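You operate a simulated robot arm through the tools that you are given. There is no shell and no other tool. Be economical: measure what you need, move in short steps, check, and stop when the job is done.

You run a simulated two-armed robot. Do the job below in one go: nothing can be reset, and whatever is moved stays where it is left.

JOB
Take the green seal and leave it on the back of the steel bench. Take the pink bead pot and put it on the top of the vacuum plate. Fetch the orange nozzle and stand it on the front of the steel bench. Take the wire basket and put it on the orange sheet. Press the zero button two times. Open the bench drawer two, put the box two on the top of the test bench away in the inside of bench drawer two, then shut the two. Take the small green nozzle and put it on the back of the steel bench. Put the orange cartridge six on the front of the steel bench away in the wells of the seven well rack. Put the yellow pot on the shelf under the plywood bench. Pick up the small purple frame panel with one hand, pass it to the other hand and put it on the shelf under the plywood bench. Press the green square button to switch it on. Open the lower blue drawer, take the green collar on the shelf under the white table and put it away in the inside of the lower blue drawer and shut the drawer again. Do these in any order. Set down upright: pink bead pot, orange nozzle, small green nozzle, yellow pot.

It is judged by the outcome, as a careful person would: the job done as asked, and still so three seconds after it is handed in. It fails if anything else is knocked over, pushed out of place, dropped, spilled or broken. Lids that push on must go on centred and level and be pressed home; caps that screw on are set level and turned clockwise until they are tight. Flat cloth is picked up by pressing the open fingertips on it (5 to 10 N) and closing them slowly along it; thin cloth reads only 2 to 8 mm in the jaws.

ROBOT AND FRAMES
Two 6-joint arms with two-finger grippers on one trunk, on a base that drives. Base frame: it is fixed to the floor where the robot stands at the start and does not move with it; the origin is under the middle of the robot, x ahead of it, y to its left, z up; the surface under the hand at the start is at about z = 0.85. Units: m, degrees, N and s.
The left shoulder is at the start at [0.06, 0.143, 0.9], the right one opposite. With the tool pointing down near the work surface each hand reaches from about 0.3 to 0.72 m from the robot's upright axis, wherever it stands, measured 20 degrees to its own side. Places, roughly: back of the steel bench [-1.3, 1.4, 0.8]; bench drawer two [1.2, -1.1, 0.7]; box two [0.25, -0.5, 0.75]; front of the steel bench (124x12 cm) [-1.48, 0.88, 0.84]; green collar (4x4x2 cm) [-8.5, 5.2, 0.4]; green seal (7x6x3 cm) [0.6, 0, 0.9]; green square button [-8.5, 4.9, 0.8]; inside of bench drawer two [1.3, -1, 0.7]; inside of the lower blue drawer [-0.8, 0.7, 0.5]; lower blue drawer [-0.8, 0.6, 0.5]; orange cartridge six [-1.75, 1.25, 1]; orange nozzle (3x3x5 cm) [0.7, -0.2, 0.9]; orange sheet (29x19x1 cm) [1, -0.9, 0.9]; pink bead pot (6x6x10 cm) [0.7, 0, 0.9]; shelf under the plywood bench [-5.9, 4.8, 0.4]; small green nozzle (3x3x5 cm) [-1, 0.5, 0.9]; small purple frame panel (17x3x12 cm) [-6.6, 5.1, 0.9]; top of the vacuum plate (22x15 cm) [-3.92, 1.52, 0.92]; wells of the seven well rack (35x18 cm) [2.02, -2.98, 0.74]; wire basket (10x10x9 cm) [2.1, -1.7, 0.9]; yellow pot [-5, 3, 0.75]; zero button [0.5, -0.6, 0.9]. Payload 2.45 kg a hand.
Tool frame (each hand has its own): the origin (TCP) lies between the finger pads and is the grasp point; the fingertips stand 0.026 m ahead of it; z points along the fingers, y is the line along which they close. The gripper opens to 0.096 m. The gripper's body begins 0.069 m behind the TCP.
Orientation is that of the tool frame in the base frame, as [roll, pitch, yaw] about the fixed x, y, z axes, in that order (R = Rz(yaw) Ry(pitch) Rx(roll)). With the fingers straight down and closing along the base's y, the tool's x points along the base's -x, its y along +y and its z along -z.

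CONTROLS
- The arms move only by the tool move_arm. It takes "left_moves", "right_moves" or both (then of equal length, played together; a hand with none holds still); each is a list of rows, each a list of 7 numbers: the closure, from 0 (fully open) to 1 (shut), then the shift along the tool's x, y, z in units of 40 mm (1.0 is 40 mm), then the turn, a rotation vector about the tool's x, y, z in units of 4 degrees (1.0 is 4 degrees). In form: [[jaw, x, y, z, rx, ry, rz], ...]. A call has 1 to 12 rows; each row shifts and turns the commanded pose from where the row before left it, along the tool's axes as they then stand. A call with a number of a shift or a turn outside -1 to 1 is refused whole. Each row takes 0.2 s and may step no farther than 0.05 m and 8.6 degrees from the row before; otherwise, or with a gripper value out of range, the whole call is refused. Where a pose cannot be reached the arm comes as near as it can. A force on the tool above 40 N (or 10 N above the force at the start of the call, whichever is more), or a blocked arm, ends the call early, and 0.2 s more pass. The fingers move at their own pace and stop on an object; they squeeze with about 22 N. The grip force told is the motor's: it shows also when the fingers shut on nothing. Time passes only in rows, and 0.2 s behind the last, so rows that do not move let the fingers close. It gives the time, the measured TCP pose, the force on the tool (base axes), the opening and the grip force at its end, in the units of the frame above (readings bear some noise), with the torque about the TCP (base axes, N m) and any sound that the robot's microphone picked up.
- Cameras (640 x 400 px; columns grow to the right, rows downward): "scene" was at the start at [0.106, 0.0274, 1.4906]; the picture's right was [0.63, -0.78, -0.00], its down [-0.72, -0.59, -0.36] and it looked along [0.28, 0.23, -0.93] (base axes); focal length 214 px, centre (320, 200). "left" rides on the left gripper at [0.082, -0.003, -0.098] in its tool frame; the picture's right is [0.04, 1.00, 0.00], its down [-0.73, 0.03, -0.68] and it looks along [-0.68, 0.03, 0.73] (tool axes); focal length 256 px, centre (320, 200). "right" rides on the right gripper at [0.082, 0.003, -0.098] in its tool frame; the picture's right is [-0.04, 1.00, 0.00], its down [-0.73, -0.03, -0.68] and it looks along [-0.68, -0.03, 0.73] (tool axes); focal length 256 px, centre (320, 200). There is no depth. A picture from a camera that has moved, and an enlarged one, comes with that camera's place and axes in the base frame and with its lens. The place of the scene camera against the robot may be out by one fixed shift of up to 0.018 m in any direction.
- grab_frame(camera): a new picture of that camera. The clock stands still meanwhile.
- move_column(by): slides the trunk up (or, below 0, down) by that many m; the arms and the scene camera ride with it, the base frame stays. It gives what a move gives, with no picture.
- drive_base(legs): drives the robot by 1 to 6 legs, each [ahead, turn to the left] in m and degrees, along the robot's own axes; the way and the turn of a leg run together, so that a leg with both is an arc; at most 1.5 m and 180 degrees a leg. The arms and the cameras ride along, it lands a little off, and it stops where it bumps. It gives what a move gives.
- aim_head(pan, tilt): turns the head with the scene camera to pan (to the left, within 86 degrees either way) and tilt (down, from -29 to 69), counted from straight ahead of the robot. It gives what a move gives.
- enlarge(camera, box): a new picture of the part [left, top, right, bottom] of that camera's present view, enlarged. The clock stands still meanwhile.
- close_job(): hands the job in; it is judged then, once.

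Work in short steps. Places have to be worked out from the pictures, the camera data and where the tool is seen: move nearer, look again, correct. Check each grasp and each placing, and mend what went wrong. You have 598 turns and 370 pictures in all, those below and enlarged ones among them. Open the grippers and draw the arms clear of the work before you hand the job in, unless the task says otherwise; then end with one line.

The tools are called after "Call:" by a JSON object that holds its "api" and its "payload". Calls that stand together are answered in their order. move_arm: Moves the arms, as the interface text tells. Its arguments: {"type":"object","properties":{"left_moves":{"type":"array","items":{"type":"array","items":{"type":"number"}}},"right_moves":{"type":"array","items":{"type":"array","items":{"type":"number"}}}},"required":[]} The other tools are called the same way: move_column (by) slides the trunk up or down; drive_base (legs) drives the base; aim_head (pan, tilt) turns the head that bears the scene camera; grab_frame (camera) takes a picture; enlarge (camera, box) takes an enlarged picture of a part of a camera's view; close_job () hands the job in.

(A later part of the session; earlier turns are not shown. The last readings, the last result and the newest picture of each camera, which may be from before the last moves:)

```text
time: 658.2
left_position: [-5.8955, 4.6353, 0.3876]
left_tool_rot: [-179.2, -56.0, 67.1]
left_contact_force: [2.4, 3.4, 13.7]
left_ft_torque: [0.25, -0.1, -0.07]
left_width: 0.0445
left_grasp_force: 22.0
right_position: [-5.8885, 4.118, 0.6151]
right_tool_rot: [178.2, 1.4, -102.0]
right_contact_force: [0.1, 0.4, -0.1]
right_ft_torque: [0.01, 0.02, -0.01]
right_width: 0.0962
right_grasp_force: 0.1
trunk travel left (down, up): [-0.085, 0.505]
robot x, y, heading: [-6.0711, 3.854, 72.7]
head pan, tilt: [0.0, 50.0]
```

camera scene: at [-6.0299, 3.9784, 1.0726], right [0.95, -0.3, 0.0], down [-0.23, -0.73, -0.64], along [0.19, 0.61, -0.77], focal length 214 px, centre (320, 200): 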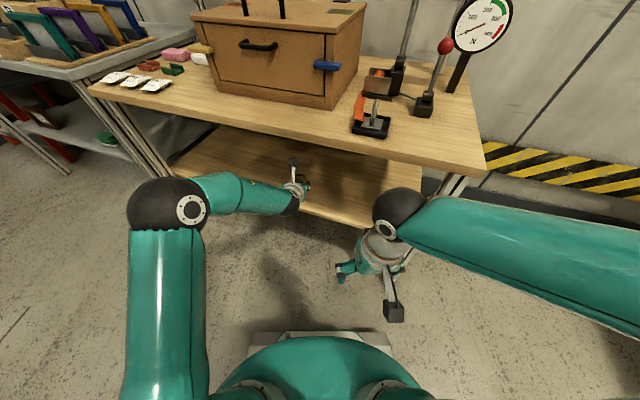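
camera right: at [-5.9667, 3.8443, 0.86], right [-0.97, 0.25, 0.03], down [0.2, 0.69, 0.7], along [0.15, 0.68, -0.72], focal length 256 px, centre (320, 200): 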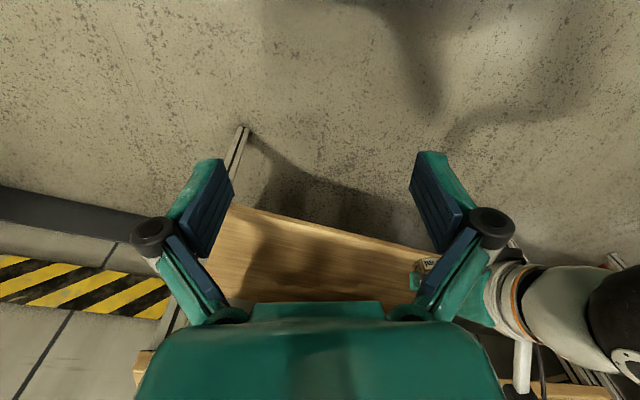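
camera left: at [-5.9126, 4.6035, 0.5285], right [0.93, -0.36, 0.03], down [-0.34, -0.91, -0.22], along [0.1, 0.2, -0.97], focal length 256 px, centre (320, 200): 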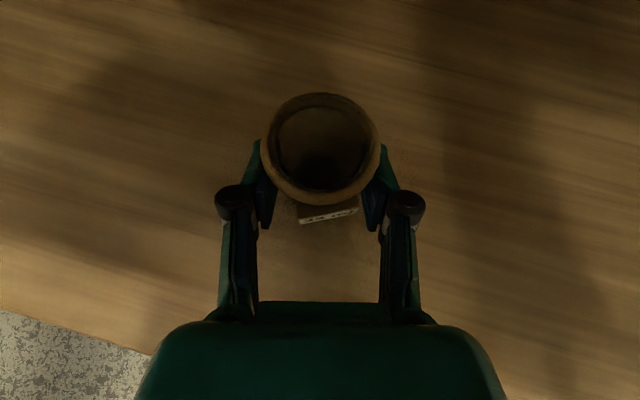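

The pot stands on the shelf. I open fully and withdraw straight back along the tool axis.

Call:
{"api": "move_arm", "payload": {"left_moves": [[0, 0.04, 0, -0.03, 0, 0, 0], [0, 0, 0, 0, 0, 0, 0], [0, 0, 0, 0, 0, 0, 0], [0, -0.35, 0, -0.6, 0, 0, 0], [0, -0.5, 0, -0.85, 0, 0, 0], [0, -0.5, 0, -0.85, 0, 0, 0], [0, -0.5, 0, -0.85, 0, 0, 0]]}}

Call:
{"api": "grab_frame", "payload": {"camera": "left"}}

```text
time: 659.8
left_position: [-5.9497, 4.4993, 0.3982]
left_tool_rot: [-179.5, -55.9, 67.3]
left_contact_force: [0.7, 0.3, 0.3]
left_ft_torque: [-0.01, 0.02, -0.01]
left_width: 0.0961
left_grasp_force: 0.1
right_position: [-5.8881, 4.1183, 0.6155]
right_tool_rot: [178.3, 1.4, -102.0]
right_contact_force: [-0.1, -0.1, 0.2]
right_ft_torque: [-0.03, 0.01, 0.01]
right_width: 0.0963
right_grasp_force: 0.0
trunk travel left (down, up): [-0.085, 0.505]
robot x, y, heading: [-6.0776, 3.8581, 72.5]
head pan, tilt: [0.0, 50.0]
```

```text
170 pictures are left
camera left: at [-5.9676, 4.4685, 0.5216], right [0.93, -0.36, 0.03], down [-0.34, -0.91, -0.23], along [0.11, 0.2, -0.97], focal length 256 px, centre (320, 200)
```

left: 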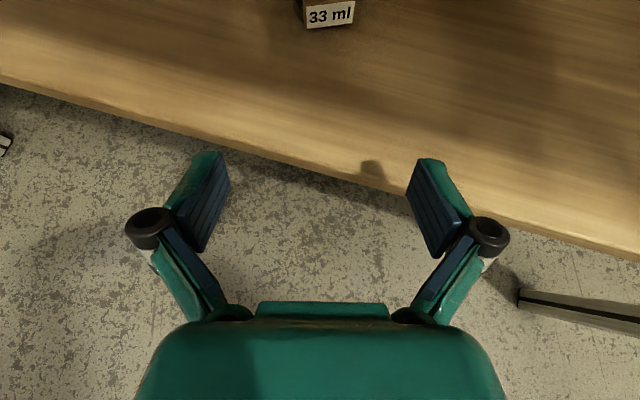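

The yellow pot stands on the shelf. I pull the hand well clear of the bench edge, then raise the trunk again.

Call:
{"api": "move_arm", "payload": {"left_moves": [[0, -0.55, 0, -0.82, 0, 0, 0], [0, -0.55, 0, -0.82, 0, 0, 0], [0, -0.55, 0, -0.82, 0, 0, 0], [0, -0.55, 0, -0.82, 0, 0, 0]]}}

Call:
{"api": "drive_base", "payload": {"legs": [[-0.22, 0]]}}

Call:
{"api": "move_column", "payload": {"by": 0.5}}

Call:
{"api": "aim_head", "payload": {"pan": 35, "tilt": 35}}

Call:
{"api": "grab_frame", "payload": {"camera": "scene"}}

```text
time: 660.8
left_position: [-6.0095, 4.354, 0.399]
left_tool_rot: [-179.3, -55.9, 67.1]
left_contact_force: [-0.2, 0.5, -0.2]
left_ft_torque: [0.02, -0.03, -0.01]
left_width: 0.0959
left_grasp_force: 0.1
right_position: [-5.8878, 4.1176, 0.6131]
right_tool_rot: [178.3, 1.5, -102.1]
right_contact_force: [0.2, -0.6, -0.2]
right_ft_torque: [-0.04, -0.02, -0.01]
right_width: 0.0959
right_grasp_force: 0.0
trunk travel left (down, up): [-0.085, 0.505]
robot x, y, heading: [-6.0755, 3.8553, 72.4]
head pan, tilt: [0.0, 50.0]
```

```text
time: 662.5
left_position: [-6.0773, 4.1434, 0.3981]
left_tool_rot: [-179.2, -55.8, 67.2]
left_contact_force: [-0.1, 0.3, 0.8]
left_ft_torque: [0.02, 0.0, -0.02]
left_width: 0.096
left_grasp_force: 0.2
right_position: [-5.955, 3.9081, 0.614]
right_tool_rot: [178.3, 1.5, -101.9]
right_contact_force: [-0.7, -0.1, -0.4]
right_ft_torque: [0.02, 0.0, -0.02]
right_width: 0.0961
right_grasp_force: 0.0
trunk travel left (down, up): [-0.085, 0.505]
robot x, y, heading: [-6.1387, 3.6466, 72.5]
head pan, tilt: [0.0, 50.0]
```

```text
refused: 0.5 is not a number from -0.4 to 0.4
```

```text
time: 663.6
left_position: [-6.0775, 4.1433, 0.3994]
left_tool_rot: [-179.4, -55.8, 67.2]
left_contact_force: [-0.5, -0.5, 0.2]
left_ft_torque: [0.0, 0.0, -0.01]
left_width: 0.0961
left_grasp_force: 0.1
right_position: [-5.9542, 3.9085, 0.6165]
right_tool_rot: [178.4, 1.5, -101.9]
right_contact_force: [-0.2, -0.1, -0.2]
right_ft_torque: [0.04, 0.0, 0.01]
right_width: 0.0963
right_grasp_force: 0.0
trunk travel left (down, up): [-0.085, 0.505]
robot x, y, heading: [-6.143, 3.6442, 72.3]
head pan, tilt: [35.0, 35.0]
```

```text
169 pictures are left
camera scene: at [-6.1465, 3.778, 1.0943], right [0.95, 0.3, 0.0], down [0.17, -0.55, -0.82], along [-0.25, 0.78, -0.57], focal length 214 px, centre (320, 200)
```

scene: 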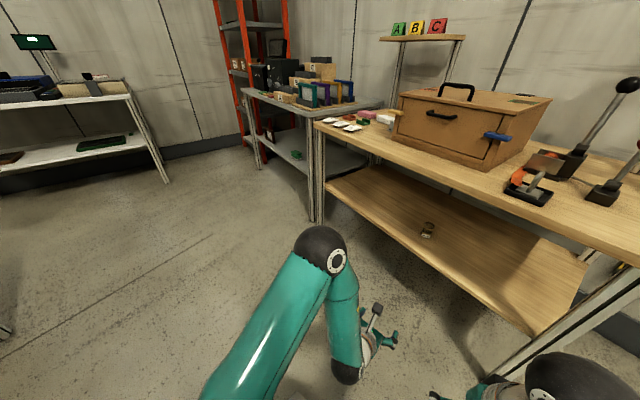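

The pot is visible on the shelf. I raise the trunk, and drive toward the grey table with the frames.

Call:
{"api": "move_column", "payload": {"by": 0.4}}

Call:
{"api": "drive_base", "payload": {"legs": [[0, 40], [0, 20], [0.55, 0], [0, -40], [0, -30]]}}

Call:
{"api": "aim_head", "payload": {"pan": 0, "tilt": 40}}

Call:
{"api": "grab_frame", "payload": {"camera": "scene"}}

```text
time: 667.4
left_position: [-6.0771, 4.1443, 0.8]
left_tool_rot: [-179.3, -55.7, 67.2]
left_contact_force: [-0.3, -0.6, 0.0]
left_ft_torque: [0.03, 0.02, -0.01]
left_width: 0.096
left_grasp_force: 0.1
right_position: [-5.9543, 3.908, 1.0151]
right_tool_rot: [178.4, 1.6, -101.9]
right_contact_force: [-0.6, 0.3, 0.2]
right_ft_torque: [0.0, 0.03, 0.02]
right_width: 0.0962
right_grasp_force: 0.0
trunk travel left (down, up): [-0.485, 0.105]
robot x, y, heading: [-6.1394, 3.6459, 72.6]
head pan, tilt: [35.0, 35.0]
```

```text
time: 677.6
left_position: [-6.3618, 4.5312, 0.7986]
left_tool_rot: [-179.3, -55.8, 57.3]
left_contact_force: [-0.3, 0.0, 0.5]
left_ft_torque: [0.02, 0.02, 0.0]
left_width: 0.0961
left_grasp_force: 0.1
right_position: [-6.282, 4.2773, 1.015]
right_tool_rot: [178.3, 1.4, -111.9]
right_contact_force: [-0.3, 0.4, 0.1]
right_ft_torque: [0.03, 0.0, 0.01]
right_width: 0.0961
right_grasp_force: 0.1
trunk travel left (down, up): [-0.485, 0.105]
robot x, y, heading: [-6.5395, 4.0633, 62.9]
head pan, tilt: [35.0, 35.0]
```

```text
time: 678.6
left_position: [-6.3609, 4.5313, 0.8002]
left_tool_rot: [-179.3, -55.8, 57.3]
left_contact_force: [0.3, -0.5, 0.0]
left_ft_torque: [-0.01, -0.01, 0.0]
left_width: 0.0958
left_grasp_force: 0.0
right_position: [-6.2809, 4.279, 1.0158]
right_tool_rot: [178.1, 1.6, -111.9]
right_contact_force: [-0.7, -1.0, 0.6]
right_ft_torque: [0.02, -0.01, -0.02]
right_width: 0.0961
right_grasp_force: 0.0
trunk travel left (down, up): [-0.485, 0.105]
robot x, y, heading: [-6.5375, 4.0651, 62.6]
head pan, tilt: [0.0, 40.0]
```

```text
168 pictures are left
camera scene: at [-6.4696, 4.1866, 1.4868], right [0.89, -0.46, 0.0], down [-0.29, -0.57, -0.77], along [0.35, 0.68, -0.64], focal length 214 px, centre (320, 200)
```

scene: 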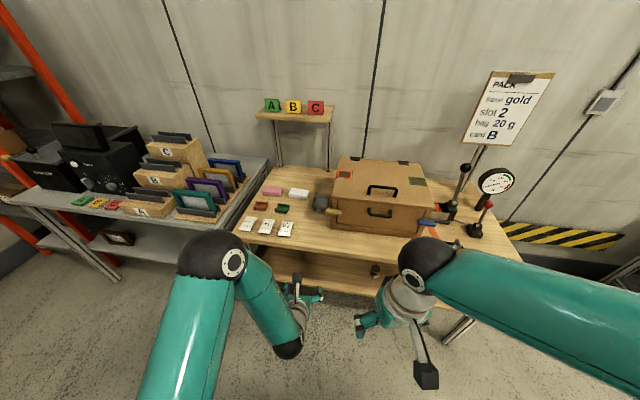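

Call:
{"api": "enlarge", "payload": {"camera": "scene", "box": [100, 120, 280, 240]}}

```text
3.33 times, centred on (190, 180) of scene
camera zoom: at [-6.4696, 4.1866, 1.4868], right [0.89, -0.46, 0.0], down [-0.29, -0.57, -0.77], along [0.35, 0.68, -0.64], focal length 715 px, centre (753, 267)
```

zoom: 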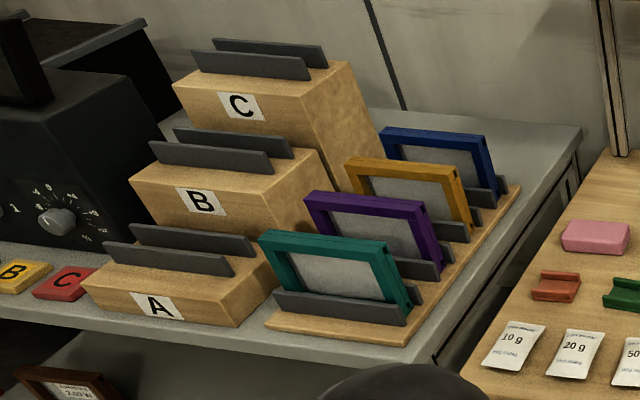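

I raise the trunk and drive left so the frame rack is ahead of me.

Call:
{"api": "move_column", "payload": {"by": 0.1}}

Call:
{"api": "drive_base", "payload": {"legs": [[-0.1, 0], [0, 40], [0, 27], [0.8, 0], [0, -40], [0, -30]]}}

Call:
{"api": "aim_head", "payload": {"pan": -10, "tilt": 45}}

Call:
{"api": "grab_frame", "payload": {"camera": "scene"}}

```text
time: 680.0
left_position: [-6.3619, 4.5312, 0.9001]
left_tool_rot: [-179.4, -55.8, 57.2]
left_contact_force: [-0.9, 0.0, -0.4]
left_ft_torque: [0.01, 0.03, -0.01]
left_width: 0.0959
left_grasp_force: 0.0
right_position: [-6.281, 4.2787, 1.1154]
right_tool_rot: [178.4, 1.4, -111.9]
right_contact_force: [0.5, 0.3, 0.5]
right_ft_torque: [0.0, 0.0, 0.02]
right_width: 0.0962
right_grasp_force: 0.0
trunk travel left (down, up): [-0.585, 0.005]
robot x, y, heading: [-6.5388, 4.0672, 62.7]
head pan, tilt: [0.0, 40.0]
```

```text
time: 684.9
left_position: [-6.9445, 4.3286, 0.9003]
left_tool_rot: [-179.6, -55.9, 123.6]
left_contact_force: [0.4, -0.3, -0.6]
left_ft_torque: [0.02, -0.06, -0.04]
left_width: 0.0963
left_grasp_force: 0.1
right_position: [-6.6813, 4.2992, 1.1159]
right_tool_rot: [178.4, 1.5, -45.8]
right_contact_force: [0.3, -0.4, -1.6]
right_ft_torque: [0.05, -0.05, 0.02]
right_width: 0.0962
right_grasp_force: 0.1
trunk travel left (down, up): [-0.585, 0.005]
robot x, y, heading: [-6.5544, 4.01, 129.3]
head pan, tilt: [0.0, 40.0]
stopped in leg 3: the robot was blocked; the commanded pose is now the measured one
```

```text
time: 685.6
left_position: [-6.9426, 4.3306, 0.9003]
left_tool_rot: [-179.3, -55.8, 123.3]
left_contact_force: [-0.8, 0.5, -0.3]
left_ft_torque: [0.02, 0.03, 0.02]
left_width: 0.0959
left_grasp_force: 0.0
right_position: [-6.678, 4.302, 1.1159]
right_tool_rot: [178.4, 1.5, -45.8]
right_contact_force: [-0.2, -0.7, 0.9]
right_ft_torque: [0.0, 0.0, 0.01]
right_width: 0.0959
right_grasp_force: 0.0
trunk travel left (down, up): [-0.585, 0.005]
robot x, y, heading: [-6.5511, 4.0079, 129.6]
head pan, tilt: [-10.0, 45.0]
```

```text
166 pictures are left
camera scene: at [-6.6296, 4.117, 1.5795], right [0.87, 0.49, 0.0], down [0.35, -0.62, -0.71], along [-0.35, 0.62, -0.71], focal length 214 px, centre (320, 200)
```

scene: 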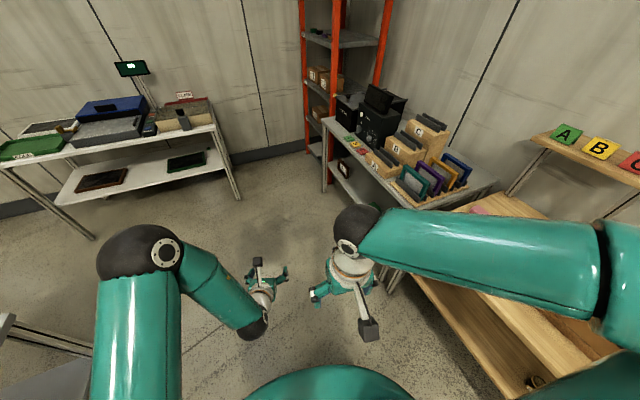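

Call:
{"api": "drive_base", "payload": {"legs": [[0.7, 0], [0, -40], [0, -35]]}}

Call:
{"api": "aim_head", "payload": {"pan": -15, "tilt": 45}}

Call:
{"api": "grab_frame", "payload": {"camera": "scene"}}

```text
time: 693.3
left_position: [-6.8063, 5.0208, 0.9028]
left_tool_rot: [-179.0, -56.0, 51.0]
left_contact_force: [0.0, -0.7, 0.3]
left_ft_torque: [0.03, 0.02, 0.03]
left_width: 0.0961
left_grasp_force: 0.0
right_position: [-6.7509, 4.7618, 1.1163]
right_tool_rot: [178.2, 1.5, -117.6]
right_contact_force: [0.2, -1.3, -0.6]
right_ft_torque: [0.09, 0.03, -0.01]
right_width: 0.0959
right_grasp_force: 0.1
trunk travel left (down, up): [-0.585, 0.005]
robot x, y, heading: [-7.0337, 4.5766, 56.4]
head pan, tilt: [-10.0, 45.0]
stopped in leg 3: the robot was blocked; the commanded pose is now the measured one
```

```text
time: 694.0
left_position: [-6.8075, 5.0229, 0.9002]
left_tool_rot: [-179.3, -55.8, 51.5]
left_contact_force: [0.0, -0.1, -0.9]
left_ft_torque: [0.0, -0.06, -0.03]
left_width: 0.096
left_grasp_force: 0.1
right_position: [-6.754, 4.7613, 1.1187]
right_tool_rot: [178.3, 1.6, -117.7]
right_contact_force: [-0.1, -0.6, -0.8]
right_ft_torque: [-0.03, 0.01, -0.01]
right_width: 0.0963
right_grasp_force: 0.0
trunk travel left (down, up): [-0.585, 0.005]
robot x, y, heading: [-7.0308, 4.5748, 56.3]
head pan, tilt: [-15.0, 45.0]
```

```text
165 pictures are left
camera scene: at [-6.937, 4.6713, 1.5795], right [0.66, -0.75, 0.0], down [-0.53, -0.47, -0.71], along [0.53, 0.47, -0.71], focal length 214 px, centre (320, 200)
```

scene: 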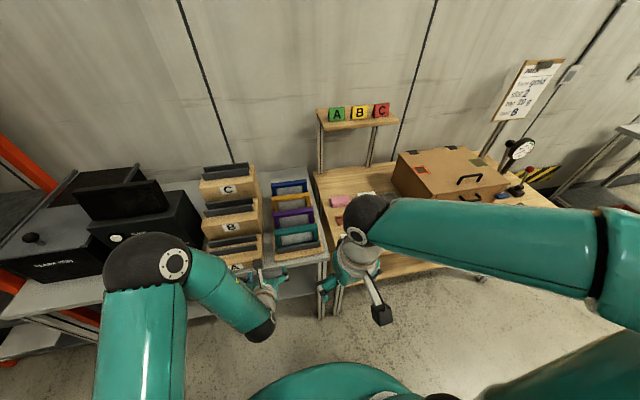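

The purple frame is straight ahead at about (-6.59,5.12). I lift the left hand out of the way first, and turn the right tool so its fingers close front-to-back.

Call:
{"api": "move_arm", "payload": {"left_moves": [[0, 0.3, -0.3, -0.8, 0, 0, 0], [0, 0.3, -0.3, -0.8, 0, 0, 0], [0, 0.4, -0.4, -0.7, 0, 0, 0], [0, 0.8, -0.4, -0.55, 0, 0, 0], [0, 0.8, -0.4, -0.55, 0, 0, 0], [0, 0.8, -0.4, -0.4, 0, 0, 0], [0, 0, 0, 0, 0, 0, 0], [0, 0, 0, 0, 0, 0, 0], [0, 0, 0, 0, 0, 0, 0], [0, 0, 0, 0, 0, 0, 0], [0, 0, 0, 0, 0, 0, 0], [0, 0, 0, 0, 0, 0, 0]], "right_moves": [[0, 0, 0, 0, 0.4, 0.4, -1], [0, 0, 0, 0, 0, 0, -1], [0, 0, 0, 0, 0, 0, -1], [0, 0, 0, 0, 0, 0, -1], [0, 0, 0, 0, 0, 0, -1], [0, 0, 0, 0, 0, 0, -1], [0, 0, 0, 0, 0, 0, -1], [0, 0, 0, 0, 0, 0, -1], [0, 0, 0, 0, 0, 0, -1], [0, 0, 0, 0, 0, 0, -1], [0, 0, 0, 0, 0, 0, -1], [0, 0, 0, 0, 0, 0, -1]]}}

Call:
{"api": "move_arm", "payload": {"right_moves": [[0, 0, 0, 0, 0, 0, -1], [0, 0, 0, 0, 0, 0, -1], [0, 0, 0, 0, 0, 0, -1], [0, 0, 0, 0, 0, 0, -1], [0, 0, 0, 0, 0, 0, -1], [0, 0, 0, 0, 0, 0, -1], [0, 0, 0, 0, 0, 0, -1], [0, 0, 0, 0, 0, 0, -1]]}}

Call:
{"api": "grab_frame", "payload": {"camera": "right"}}

```text
time: 696.5
left_position: [-6.8809, 5.0522, 1.0992]
left_tool_rot: [-179.3, -55.7, 51.4]
left_contact_force: [1.3, 0.6, 0.8]
left_ft_torque: [-0.01, -0.03, 0.01]
left_width: 0.0961
left_grasp_force: 0.0
left hand out of reach, approached as far as the arm can: row 2, 3
right_position: [-6.7542, 4.7631, 1.1161]
right_tool_rot: [179.9, 0.0, -69.6]
right_contact_force: [-0.1, -0.5, 0.3]
right_ft_torque: [0.02, 0.02, 0.0]
right_width: 0.0959
right_grasp_force: 0.0
trunk travel left (down, up): [-0.585, 0.005]
robot x, y, heading: [-7.034, 4.5727, 56.4]
head pan, tilt: [-15.0, 45.0]
```

```text
time: 698.4
left_position: [-6.8804, 5.0539, 1.1]
left_tool_rot: [-179.3, -55.9, 51.4]
left_contact_force: [0.1, 0.8, -1.4]
left_ft_torque: [0.02, 0.01, -0.03]
left_width: 0.0959
left_grasp_force: 0.0
right_position: [-6.7552, 4.7621, 1.1172]
right_tool_rot: [179.9, 0.1, -37.6]
right_contact_force: [0.7, 0.0, -0.5]
right_ft_torque: [-0.02, -0.02, 0.01]
right_width: 0.0962
right_grasp_force: 0.0
trunk travel left (down, up): [-0.585, 0.005]
robot x, y, heading: [-7.0344, 4.5731, 56.5]
head pan, tilt: [-15.0, 45.0]
```

```text
164 pictures are left
camera right: at [-6.6921, 4.7103, 1.2152], right [-0.64, -0.77, 0.0], down [-0.56, 0.47, 0.68], along [-0.52, 0.44, -0.73], focal length 256 px, centre (320, 200)
```

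right: 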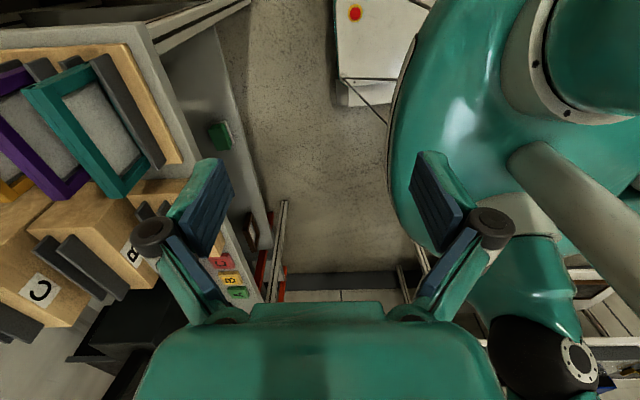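

Call:
{"api": "drive_base", "payload": {"legs": [[0.05, 0]]}}

Call:
{"api": "move_arm", "payload": {"right_moves": [[0, -0.25, -0.9, 0, 0, 0, 0], [0, -0.25, -0.9, 0, 0, 0, 0], [0, -0.25, -0.9, 0, 0, 0, 0], [0, -0.25, -0.9, 0, 0, 0, 0], [0, -0.25, -0.9, 0, 0, 0, 0], [0, -0.25, -0.9, 0, 0, 0, 0]]}}

Call:
{"api": "grab_frame", "payload": {"camera": "right"}}

```text
time: 699.3
left_position: [-6.851, 5.0982, 1.0977]
left_tool_rot: [-179.3, -55.6, 51.4]
left_contact_force: [-0.3, 0.4, -0.2]
left_ft_torque: [-0.02, 0.02, 0.04]
left_width: 0.096
left_grasp_force: 0.1
right_position: [-6.7246, 4.8068, 1.118]
right_tool_rot: [179.8, 0.0, -37.5]
right_contact_force: [0.6, 0.6, 0.5]
right_ft_torque: [-0.06, 0.05, 0.03]
right_width: 0.0961
right_grasp_force: 0.1
trunk travel left (down, up): [-0.585, 0.005]
robot x, y, heading: [-7.0062, 4.6162, 56.2]
head pan, tilt: [-15.0, 45.0]
```

```text
time: 700.7
left_position: [-6.8525, 5.0964, 1.0995]
left_tool_rot: [-179.4, -55.8, 51.5]
left_contact_force: [0.5, 0.1, 0.1]
left_ft_torque: [-0.02, 0.0, -0.03]
left_width: 0.096
left_grasp_force: 0.1
right_position: [-6.6415, 5.012, 1.1168]
right_tool_rot: [179.8, 0.0, -37.7]
right_contact_force: [0.3, 0.6, 0.7]
right_ft_torque: [-0.02, 0.03, 0.01]
right_width: 0.096
right_grasp_force: 0.2
trunk travel left (down, up): [-0.585, 0.005]
robot x, y, heading: [-7.0068, 4.6142, 56.6]
head pan, tilt: [-15.0, 45.0]
```

```text
163 pictures are left
camera right: at [-6.5789, 4.9606, 1.2143], right [-0.64, -0.77, 0.0], down [-0.56, 0.47, 0.68], along [-0.52, 0.43, -0.73], focal length 256 px, centre (320, 200)
```

right: 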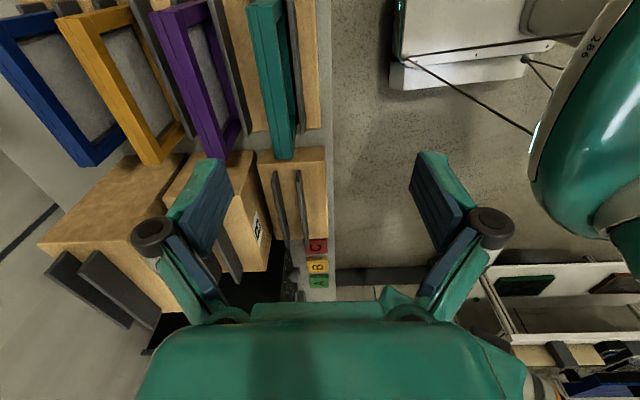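

Call:
{"api": "move_arm", "payload": {"right_moves": [[0.35, -0.1, -0.95, 0, 0, 0, 0], [0.35, -0.1, -0.95, 0, 0, 0, 0], [0.35, -0.1, -0.93, 0, 0, 0, 0], [0.35, 0, 0, 0.9, 0, 0, 0], [0.35, 0, 0, 0.9, 0, 0, 0]]}}

Call:
{"api": "grab_frame", "payload": {"camera": "right"}}

Call:
{"api": "enlarge", "payload": {"camera": "scene", "box": [220, 150, 380, 270]}}

```text
time: 701.9
left_position: [-6.8523, 5.0978, 1.0988]
left_tool_rot: [-179.3, -55.8, 51.5]
left_contact_force: [0.2, -0.1, -0.8]
left_ft_torque: [0.01, -0.01, -0.05]
left_width: 0.096
left_grasp_force: 0.1
right_position: [-6.5887, 5.0964, 1.0391]
right_tool_rot: [179.8, 0.0, -37.7]
right_contact_force: [0.1, 0.2, -0.3]
right_ft_torque: [0.0, 0.0, 0.0]
right_width: 0.0624
right_grasp_force: 0.1
right hand out of reach, approached as far as the arm can: row 3
trunk travel left (down, up): [-0.585, 0.005]
robot x, y, heading: [-7.0075, 4.6146, 56.2]
head pan, tilt: [-15.0, 45.0]
```

```text
162 pictures are left
camera right: at [-6.5263, 5.0452, 1.1367], right [-0.64, -0.77, 0.0], down [-0.56, 0.47, 0.68], along [-0.52, 0.43, -0.73], focal length 256 px, centre (320, 200)
```

right: 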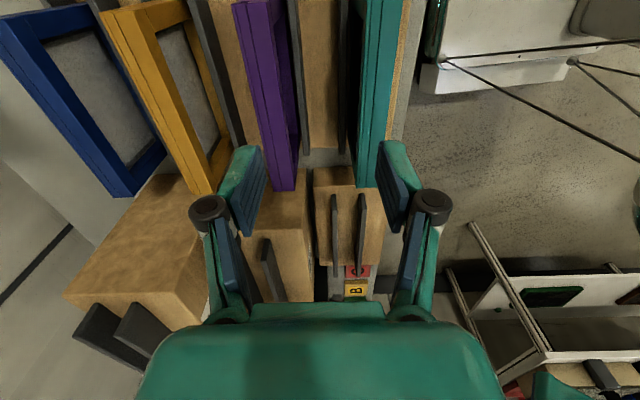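

```text
3.33 times, centred on (300, 210) of scene
camera zoom: at [-6.9076, 4.7146, 1.5793], right [0.66, -0.75, 0.0], down [-0.53, -0.47, -0.71], along [0.53, 0.47, -0.71], focal length 715 px, centre (387, 167)
```

zoom: 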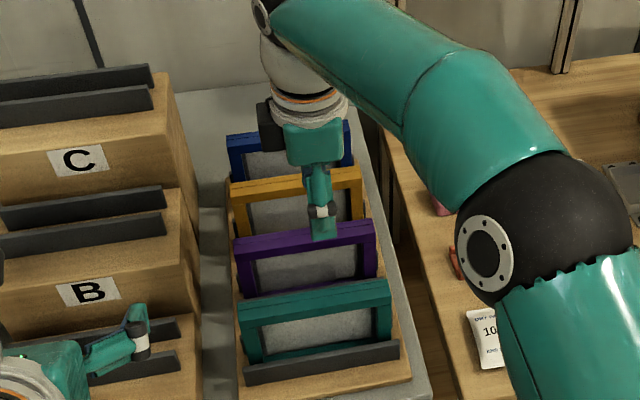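

Purple bar top is at z≈0.936, its near point for gripping (-6.585,5.143). I align and check before descending.

Call:
{"api": "move_arm", "payload": {"right_moves": [[0.35, -0.3, -0.5, 0.5, 0, 0, 0], [0.35, -0.34, -0.5, 0.3, 0, 0, 0]]}}

Call:
{"api": "grab_frame", "payload": {"camera": "right"}}

```text
time: 702.5
left_position: [-6.8537, 5.0951, 1.0993]
left_tool_rot: [-179.3, -55.9, 51.5]
left_contact_force: [-1.4, -0.7, 0.0]
left_ft_torque: [-0.01, -0.03, 0.0]
left_width: 0.0959
left_grasp_force: 0.0
right_position: [-6.5973, 5.1306, 1.0113]
right_tool_rot: [179.9, 0.0, -37.6]
right_contact_force: [0.0, -0.1, 1.0]
right_ft_torque: [0.05, 0.0, 0.05]
right_width: 0.0625
right_grasp_force: 0.0
right hand out of reach, approached as far as the arm can: row 2
trunk travel left (down, up): [-0.585, 0.005]
robot x, y, heading: [-7.0025, 4.6182, 56.3]
head pan, tilt: [-15.0, 45.0]
```

```text
160 pictures are left
camera right: at [-6.5352, 5.0783, 1.1084], right [-0.64, -0.77, 0.0], down [-0.56, 0.47, 0.68], along [-0.52, 0.44, -0.73], focal length 256 px, centre (320, 200)
```

right: 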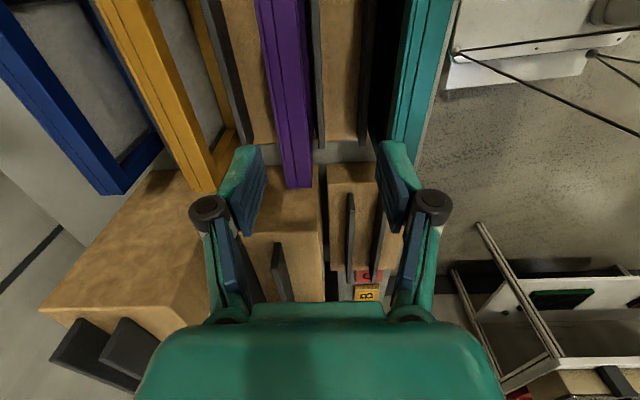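

Call:
{"api": "drive_base", "payload": {"legs": [[0.03, 0]]}}

Call:
{"api": "grab_frame", "payload": {"camera": "right"}}

```text
time: 703.3
left_position: [-6.8347, 5.1226, 1.0986]
left_tool_rot: [-179.2, -55.7, 51.4]
left_contact_force: [0.3, 0.2, -0.4]
left_ft_torque: [-0.03, 0.02, -0.02]
left_width: 0.0962
left_grasp_force: 0.0
right_position: [-6.5784, 5.1588, 1.0081]
right_tool_rot: [179.7, 0.0, -37.6]
right_contact_force: [1.1, 0.1, -0.3]
right_ft_torque: [-0.07, 0.02, 0.05]
right_width: 0.0626
right_grasp_force: 0.1
trunk travel left (down, up): [-0.585, 0.005]
robot x, y, heading: [-6.9859, 4.6443, 56.4]
head pan, tilt: [-15.0, 45.0]
```

```text
159 pictures are left
camera right: at [-6.5163, 5.1064, 1.1063], right [-0.64, -0.77, 0.0], down [-0.56, 0.47, 0.68], along [-0.52, 0.43, -0.73], focal length 256 px, centre (320, 200)
```

right: 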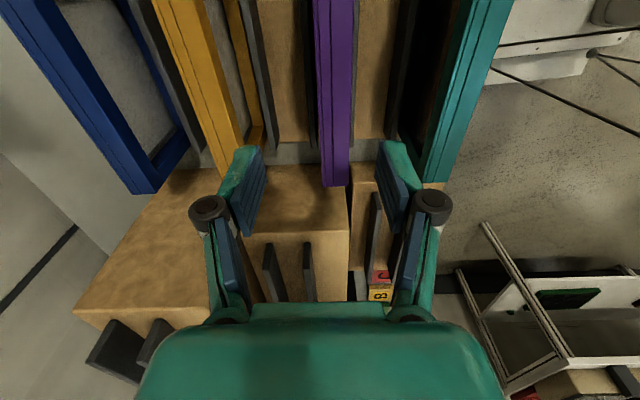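

Call:
{"api": "move_arm", "payload": {"right_moves": [[0.35, 0, 0.27, 0.3, 0, 0, 0], [0.35, 0, 0, 0.7, 0, 0, 0], [0.35, 0, 0, 0.7, 0, 0, 0]]}}

Call:
{"api": "grab_frame", "payload": {"camera": "right"}}

```text
time: 704.1
left_position: [-6.8374, 5.1217, 1.0999]
left_tool_rot: [-179.3, -55.8, 51.4]
left_contact_force: [-0.6, -0.7, 0.2]
left_ft_torque: [0.01, -0.01, 0.02]
left_width: 0.096
left_grasp_force: 0.0
right_position: [-6.5862, 5.1467, 0.9421]
right_tool_rot: [180.0, 0.2, -37.7]
right_contact_force: [0.4, 0.1, 1.0]
right_ft_torque: [0.01, 0.04, 0.01]
right_width: 0.0623
right_grasp_force: 0.1
trunk travel left (down, up): [-0.585, 0.005]
robot x, y, heading: [-6.9863, 4.6371, 56.4]
head pan, tilt: [-15.0, 45.0]
```

```text
158 pictures are left
camera right: at [-6.5241, 5.0949, 1.0395], right [-0.64, -0.77, 0.0], down [-0.56, 0.47, 0.68], along [-0.52, 0.44, -0.73], focal length 256 px, centre (320, 200)
```

right: 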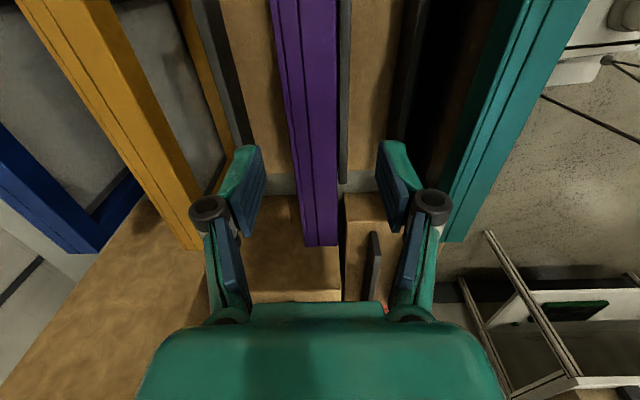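

Call:
{"api": "move_arm", "payload": {"right_moves": [[0.35, 0, 0, 0.35, 0, 0, 0], [1, 0, 0, 0, 0, 0, 0], [1, 0, 0, 0, 0, 0, 0], [1, 0, 0, 0, 0, 0, 0]]}}

```text
time: 705.1
left_position: [-6.8353, 5.1211, 1.0999]
left_tool_rot: [-179.2, -55.8, 51.4]
left_contact_force: [0.5, 0.4, 0.4]
left_ft_torque: [0.01, -0.03, -0.02]
left_width: 0.096
left_grasp_force: 0.0
right_position: [-6.5848, 5.1472, 0.9291]
right_tool_rot: [-179.9, 0.1, -37.6]
right_contact_force: [1.2, 0.2, 1.4]
right_ft_torque: [0.04, 0.02, 0.04]
right_width: 0.0233
right_grasp_force: 22.2
trunk travel left (down, up): [-0.585, 0.005]
robot x, y, heading: [-6.9858, 4.638, 56.3]
head pan, tilt: [-15.0, 45.0]
```

Gripped (23 mm). I lift the frame straight up out of its slot, then draw it back.

Call:
{"api": "move_arm", "payload": {"right_moves": [[1, 0, 0, -0.6, 0, 0, 0], [1, 0, 0, -0.8, 0, 0, 0], [1, 0, 0, -0.8, 0, 0, 0], [1, 0, 0.3, -0.8, 0, 0, 0], [1, 0, 0.5, -0.7, 0, 0, 0]]}}

Call:
{"api": "grab_frame", "payload": {"camera": "right"}}

Call:
{"api": "grab_frame", "payload": {"camera": "scene"}}

```text
time: 706.3
left_position: [-6.8364, 5.121, 1.101]
left_tool_rot: [-179.4, -55.9, 51.4]
left_contact_force: [0.1, 0.3, -0.3]
left_ft_torque: [0.03, -0.03, 0.01]
left_width: 0.096
left_grasp_force: 0.0
right_position: [-6.6078, 5.1213, 1.077]
right_tool_rot: [179.9, -0.1, -37.6]
right_contact_force: [-0.6, -0.1, -2.2]
right_ft_torque: [-0.02, 0.07, -0.01]
right_width: 0.0233
right_grasp_force: 22.2
trunk travel left (down, up): [-0.585, 0.005]
robot x, y, heading: [-6.9884, 4.6418, 56.5]
head pan, tilt: [-15.0, 45.0]
```

```text
157 pictures are left
camera right: at [-6.5444, 5.0701, 1.1741], right [-0.64, -0.77, 0.0], down [-0.56, 0.47, 0.68], along [-0.52, 0.43, -0.73], focal length 256 px, centre (320, 200)
```

right: 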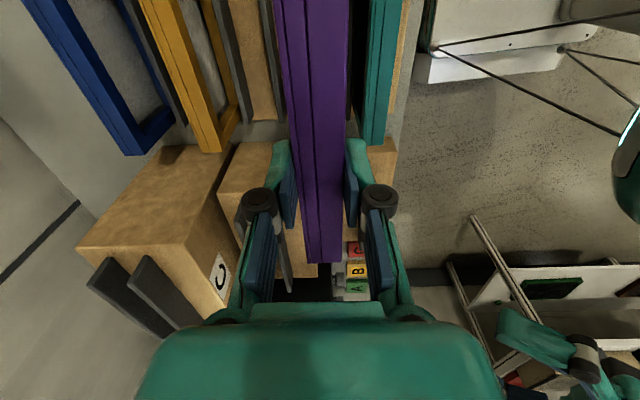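

```text
156 pictures are left
camera scene: at [-6.8922, 4.7375, 1.5795], right [0.66, -0.75, 0.0], down [-0.53, -0.47, -0.71], along [0.53, 0.47, -0.71], focal length 214 px, centre (320, 200)
```

scene: 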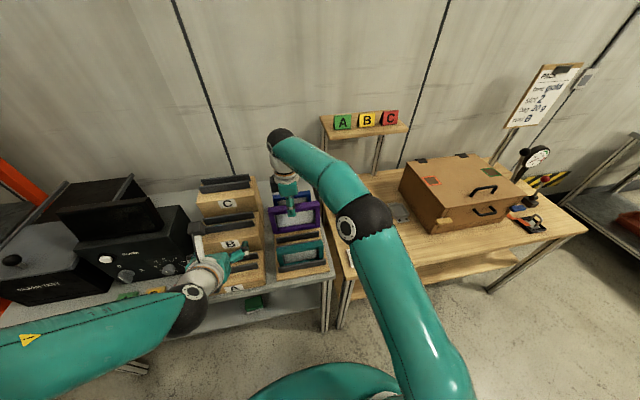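

The frame hangs free. I back the robot away from the table to an open spot for the hand-over.

Call:
{"api": "move_arm", "payload": {"right_moves": [[1, 0, 0.8, -0.5, 0, 0, 0], [1, 0, 0.9, -0.2, 0, 0, 0], [1, 0, 1, 0, 0, 0, 0]]}}

Call:
{"api": "drive_base", "payload": {"legs": [[-0.3, 0]]}}

Call:
{"api": "move_arm", "payload": {"right_moves": [[1, 0, 0, 0, 0, 0, 1], [1, 0, 0, 0, 0, 0, 1], [1, 0, 0, 0, 0, 0, 1], [1, 0, 0, 0, 0, 0, 1], [1, 0, 0, 0, 0, 0, 1], [1, 0, 0, 0, 0, 0, 1], [1, 0, 0, 0, 0, 0, 1], [1, 0, 0, 0, 0, 0, 1], [1, 0, 0, 0, 0, 0, 1], [1, 0, 0, 0, 0, 0, 1], [1, 0, 0, 0, 0, 0, 1], [1, 0, 0, 0, 0, 0, 1]]}}

Call:
{"api": "aim_head", "payload": {"pan": 0, "tilt": 55}}

Call:
{"api": "grab_frame", "payload": {"camera": "scene"}}

```text
time: 707.1
left_position: [-6.8368, 5.1199, 1.1011]
left_tool_rot: [-179.3, -55.9, 51.4]
left_contact_force: [0.0, -0.1, 1.3]
left_ft_torque: [0.01, 0.03, -0.02]
left_width: 0.0959
left_grasp_force: 0.0
right_position: [-6.6742, 5.0347, 1.1071]
right_tool_rot: [179.9, 0.1, -37.6]
right_contact_force: [0.0, -0.5, -2.2]
right_ft_torque: [0.06, -0.01, 0.01]
right_width: 0.0235
right_grasp_force: 22.2
trunk travel left (down, up): [-0.585, 0.005]
robot x, y, heading: [-6.9874, 4.6394, 56.4]
head pan, tilt: [-15.0, 45.0]
```

```text
time: 709.2
left_position: [-7.0051, 4.8676, 1.101]
left_tool_rot: [-179.2, -55.9, 51.6]
left_contact_force: [0.6, -0.5, 0.1]
left_ft_torque: [0.01, -0.02, -0.02]
left_width: 0.096
left_grasp_force: 0.0
right_position: [-6.8409, 4.7839, 1.1054]
right_tool_rot: [-180.0, 0.1, -37.6]
right_contact_force: [0.0, 0.1, -2.9]
right_ft_torque: [0.0, 0.0, 0.01]
right_width: 0.0231
right_grasp_force: 21.7
trunk travel left (down, up): [-0.585, 0.005]
robot x, y, heading: [-7.1577, 4.3843, 56.7]
head pan, tilt: [-15.0, 45.0]
```

```text
time: 711.8
left_position: [-7.0059, 4.868, 1.0996]
left_tool_rot: [-179.3, -55.8, 51.5]
left_contact_force: [0.1, -0.4, 0.7]
left_ft_torque: [-0.02, 0.02, 0.04]
left_width: 0.096
left_grasp_force: 0.1
right_position: [-6.8415, 4.7839, 1.1054]
right_tool_rot: [179.9, 0.0, -85.5]
right_contact_force: [-0.1, -0.2, -2.7]
right_ft_torque: [0.03, -0.01, 0.03]
right_width: 0.0229
right_grasp_force: 22.1
trunk travel left (down, up): [-0.585, 0.005]
robot x, y, heading: [-7.1567, 4.388, 56.3]
head pan, tilt: [-15.0, 45.0]
```

```text
time: 712.6
left_position: [-7.0049, 4.8679, 1.1004]
left_tool_rot: [-179.3, -55.9, 51.5]
left_contact_force: [-0.8, -0.1, -0.3]
left_ft_torque: [0.02, 0.0, 0.02]
left_width: 0.0959
left_grasp_force: 0.1
right_position: [-6.8403, 4.7847, 1.1043]
right_tool_rot: [179.9, 0.0, -85.5]
right_contact_force: [0.6, -0.3, -3.4]
right_ft_torque: [0.06, 0.0, 0.0]
right_width: 0.0228
right_grasp_force: 21.9
trunk travel left (down, up): [-0.585, 0.005]
robot x, y, heading: [-7.1559, 4.3881, 56.6]
head pan, tilt: [0.0, 55.0]
```

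```text
155 pictures are left
camera scene: at [-7.0811, 4.4915, 1.5661], right [0.83, -0.55, 0.0], down [-0.45, -0.68, -0.57], along [0.32, 0.48, -0.82], focal length 214 px, centre (320, 200)
```

scene: 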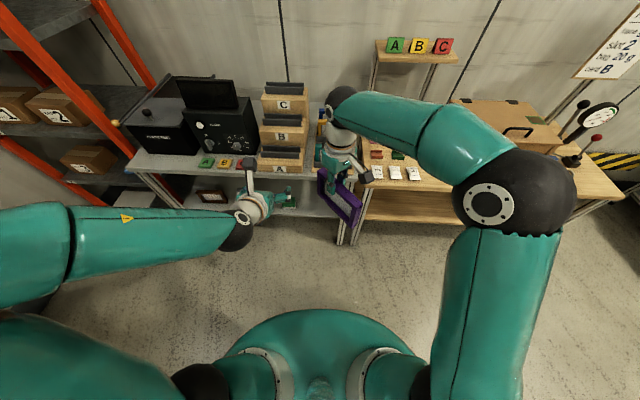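

I turn the frame to point its long side at the left hand and move it a little ahead.

Call:
{"api": "move_arm", "payload": {"right_moves": [[1, 0, 0, 0, 0, 0, 1], [1, 0, 0, 0, 0, 0, 1], [1, 0, 0, 0, 0, 0, 1], [1, 0, 0, 0, 0, 0, 1], [1, 0, 0, 0, 0, 0, 1], [1, 0, 0, 0, 0, 0, 1], [1, 0, 0, 0, 0, 0, 1], [1, 0, 0, 0, 0, 0, 1], [1, 0, 0, 0, 0, 0, 1], [1, 0, 0, 0, 0, 0, 1], [1, -0.8, 0, 0, 0, 0, 0.75], [1, -0.9, 0, 0, 0, 0, 0]]}}

Call:
{"api": "grab_frame", "payload": {"camera": "left"}}

Call:
{"api": "grab_frame", "payload": {"camera": "scene"}}

```text
time: 715.2
left_position: [-7.0045, 4.8684, 1.0983]
left_tool_rot: [-179.3, -55.8, 51.5]
left_contact_force: [0.3, -1.2, 0.7]
left_ft_torque: [0.03, -0.01, 0.01]
left_width: 0.096
left_grasp_force: 0.0
right_position: [-6.7998, 4.8401, 1.1036]
right_tool_rot: [-180.0, -0.3, -128.5]
right_contact_force: [-0.5, -0.7, -3.0]
right_ft_torque: [0.01, 0.01, 0.0]
right_width: 0.0233
right_grasp_force: 21.9
trunk travel left (down, up): [-0.585, 0.005]
robot x, y, heading: [-7.1557, 4.3868, 56.5]
head pan, tilt: [0.0, 55.0]
```

```text
154 pictures are left
camera left: at [-7.0293, 4.8437, 1.2232], right [0.8, -0.6, 0.03], down [-0.58, -0.79, -0.22], along [0.15, 0.16, -0.97], focal length 256 px, centre (320, 200)
```

left: 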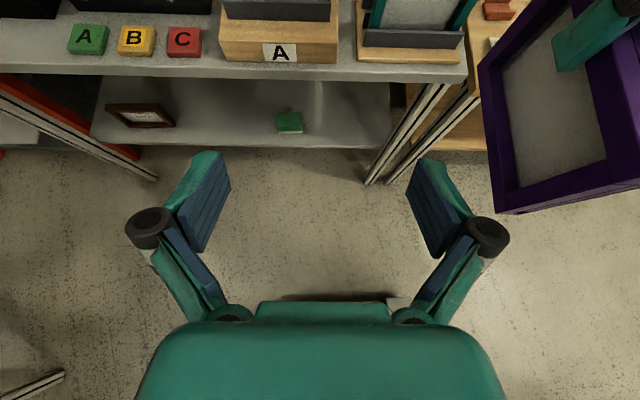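

```text
153 pictures are left
camera scene: at [-7.0804, 4.4927, 1.5659], right [0.83, -0.55, 0.0], down [-0.45, -0.68, -0.57], along [0.32, 0.48, -0.82], focal length 214 px, centre (320, 200)
```

scene: 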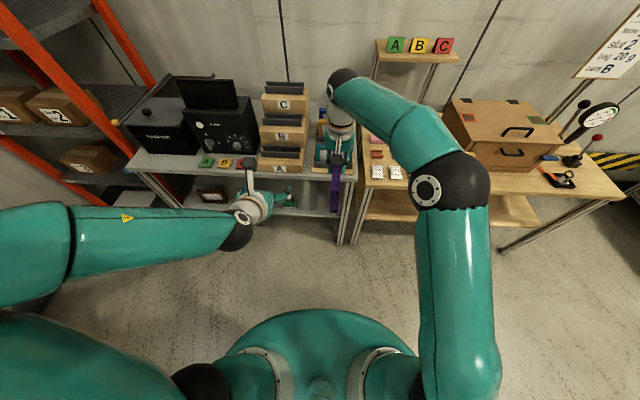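

I back off a little more for space and move the frame lower and further ahead of me.

Call:
{"api": "drive_base", "payload": {"legs": [[-0.18, 0]]}}

Call:
{"api": "move_arm", "payload": {"right_moves": [[1, -0.6, 0, 0.7, 0, 0, 0], [1, -0.6, 0, 0.7, 0, 0, 0], [1, -0.6, 0, 0.7, 0, 0, 0], [1, -0.4, 0, 0.6, 0, 0, 0]], "left_moves": [[0, -0.5, 0, 0.34, 0, 0, 0], [0, -0.5, 0, 0.34, 0, 0, 0], [0, -0.5, 0, 0.34, 0, 0, 0], [0, -0.2, 0, 0.14, 0, 0, 0]]}}

Call:
{"api": "grab_frame", "payload": {"camera": "left"}}

```text
time: 716.7
left_position: [-7.104, 4.7166, 1.1009]
left_tool_rot: [-179.3, -56.0, 51.4]
left_contact_force: [0.3, -0.5, 0.3]
left_ft_torque: [0.01, -0.02, 0.0]
left_width: 0.0961
left_grasp_force: 0.1
right_position: [-6.8991, 4.6861, 1.1067]
right_tool_rot: [179.9, 0.0, -128.5]
right_contact_force: [-0.3, 0.4, -1.7]
right_ft_torque: [0.06, 0.0, -0.04]
right_width: 0.0228
right_grasp_force: 22.0
trunk travel left (down, up): [-0.585, 0.005]
robot x, y, heading: [-7.2561, 4.2335, 56.6]
head pan, tilt: [0.0, 55.0]
```

```text
time: 717.7
left_position: [-7.101, 4.7229, 1.0169]
left_tool_rot: [-179.4, -55.7, 51.5]
left_contact_force: [-0.6, 0.7, 0.0]
left_ft_torque: [-0.02, -0.02, 0.03]
left_width: 0.0958
left_grasp_force: 0.0
left hand out of reach, approached as far as the arm can: row 4
right_position: [-6.8447, 4.7562, 0.9958]
right_tool_rot: [-179.9, -0.2, -128.6]
right_contact_force: [0.1, 0.3, -1.4]
right_ft_torque: [0.03, 0.02, -0.04]
right_width: 0.0231
right_grasp_force: 21.7
trunk travel left (down, up): [-0.585, 0.005]
robot x, y, heading: [-7.2553, 4.2374, 56.5]
head pan, tilt: [0.0, 55.0]
```

```text
152 pictures are left
camera left: at [-7.1267, 4.6966, 1.1409], right [0.8, -0.6, 0.03], down [-0.58, -0.79, -0.22], along [0.15, 0.16, -0.97], focal length 256 px, centre (320, 200)
```

left: 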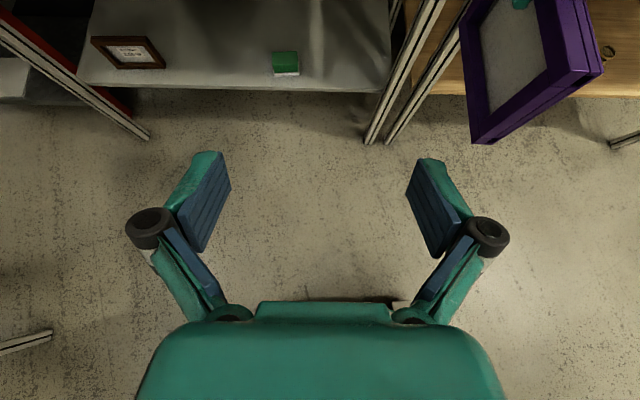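

Call:
{"api": "move_arm", "payload": {"left_moves": [[0, -0.11, 0.9, 0.2, 0, 0, 0], [0, -0.11, 0.9, 0.2, 0, 0, 0], [0, -0.11, 0.9, 0.2, 0, 0, 0], [0, -0.11, 0.9, 0.2, 0, 0, 0], [0, -0.11, 0.9, 0.2, 0, 0, 0]]}}

Call:
{"api": "grab_frame", "payload": {"camera": "left"}}

Call:
{"api": "grab_frame", "payload": {"camera": "right"}}

```text
time: 718.9
left_position: [-6.9463, 4.6251, 0.9772]
left_tool_rot: [-179.3, -55.8, 51.5]
left_contact_force: [0.7, 0.1, -0.2]
left_ft_torque: [-0.01, -0.01, 0.03]
left_width: 0.0959
left_grasp_force: 0.0
right_position: [-6.8433, 4.7545, 0.9968]
right_tool_rot: [179.9, -0.1, -128.6]
right_contact_force: [-0.5, -1.1, -3.2]
right_ft_torque: [0.02, 0.0, 0.01]
right_width: 0.0233
right_grasp_force: 22.1
trunk travel left (down, up): [-0.585, 0.005]
robot x, y, heading: [-7.2543, 4.2397, 56.5]
head pan, tilt: [0.0, 55.0]
```

```text
151 pictures are left
camera left: at [-6.9717, 4.6001, 1.1006], right [0.8, -0.6, 0.03], down [-0.58, -0.78, -0.23], along [0.16, 0.17, -0.97], focal length 256 px, centre (320, 200)
```

left: 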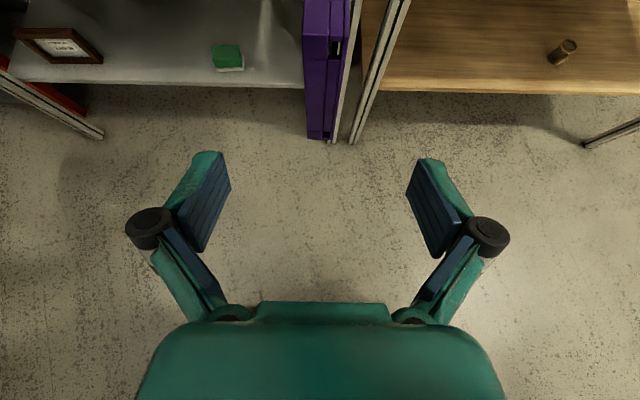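

```text
150 pictures are left
camera right: at [-6.8975, 4.6929, 1.0945], right [-0.76, 0.66, 0.0], down [0.48, 0.55, 0.68], along [0.44, 0.51, -0.74], focal length 256 px, centre (320, 200)
```

right: 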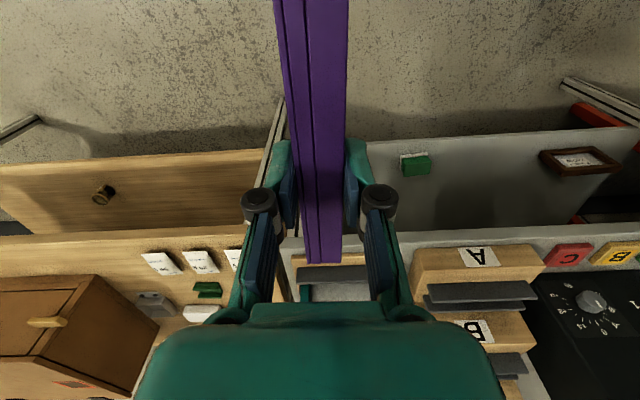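

The left fingers line up with the frame's near bar. I tilt the left tool 16° more for camera clearance, then close in.

Call:
{"api": "move_arm", "payload": {"left_moves": [[0, 0, 0, 0, 0, 1, 0], [0, 0, 0, 0, 0, 1, 0], [0, 0, 0, 0, 0, 1, 0], [0, 0, 0, 0, 0, 1, 0], [0, -0.35, 0, 0.5, 0, 0, 0], [0, -0.35, 0, 0.5, 0, 0, 0]]}}

Call:
{"api": "grab_frame", "payload": {"camera": "left"}}

```text
time: 720.3
left_position: [-6.9283, 4.6468, 0.9338]
left_tool_rot: [-178.5, -71.7, 50.2]
left_contact_force: [-0.9, 0.5, 0.5]
left_ft_torque: [0.0, 0.0, 0.0]
left_width: 0.096
left_grasp_force: 0.0
right_position: [-6.8445, 4.7551, 0.9937]
right_tool_rot: [179.9, -0.1, -128.6]
right_contact_force: [0.0, 0.5, -2.0]
right_ft_torque: [0.01, -0.01, -0.02]
right_width: 0.023
right_grasp_force: 21.9
trunk travel left (down, up): [-0.585, 0.005]
robot x, y, heading: [-7.2553, 4.2354, 56.4]
head pan, tilt: [0.0, 55.0]
```

```text
149 pictures are left
camera left: at [-6.9736, 4.5965, 1.0438], right [0.79, -0.61, 0.03], down [-0.52, -0.7, -0.49], along [0.32, 0.37, -0.87], focal length 256 px, centre (320, 200)
```

left: 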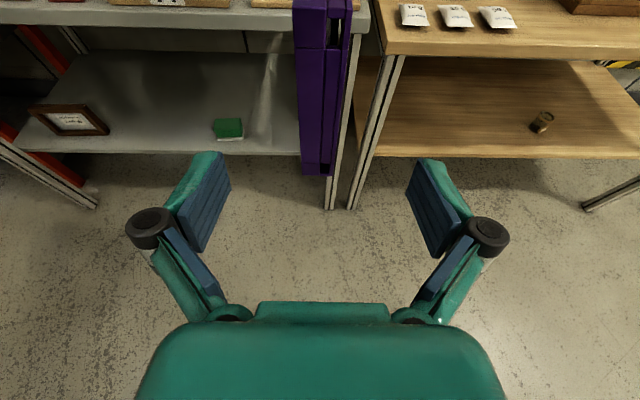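

Call:
{"api": "move_arm", "payload": {"left_moves": [[0, 0, 0, 0.6, 0, 0, 0], [0, 0, 0, 0.6, 0, 0, 0]]}}

Call:
{"api": "grab_frame", "payload": {"camera": "left"}}

```text
time: 720.9
left_position: [-6.902, 4.6848, 0.9226]
left_tool_rot: [-178.6, -71.8, 50.6]
left_contact_force: [0.1, 0.0, -0.2]
left_ft_torque: [-0.01, -0.02, 0.03]
left_width: 0.0956
left_grasp_force: 0.1
right_position: [-6.8448, 4.7545, 0.996]
right_tool_rot: [179.9, 0.0, -128.6]
right_contact_force: [-0.1, 0.9, -1.9]
right_ft_torque: [0.03, 0.02, 0.02]
right_width: 0.023
right_grasp_force: 21.7
trunk travel left (down, up): [-0.585, 0.005]
robot x, y, heading: [-7.2557, 4.2396, 56.6]
head pan, tilt: [0.0, 55.0]
```

```text
148 pictures are left
camera left: at [-6.9465, 4.6343, 1.0306], right [0.79, -0.61, 0.03], down [-0.52, -0.7, -0.48], along [0.32, 0.37, -0.87], focal length 256 px, centre (320, 200)
```

left: 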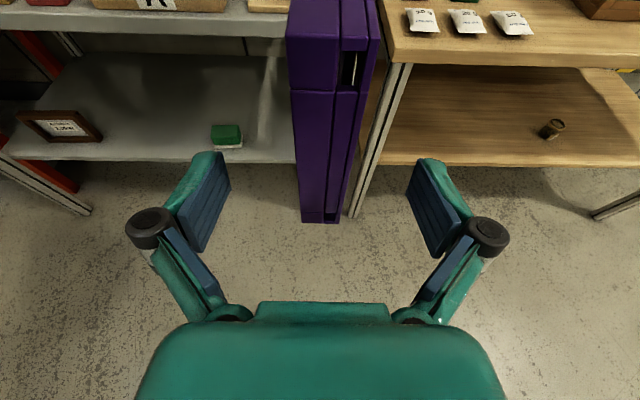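

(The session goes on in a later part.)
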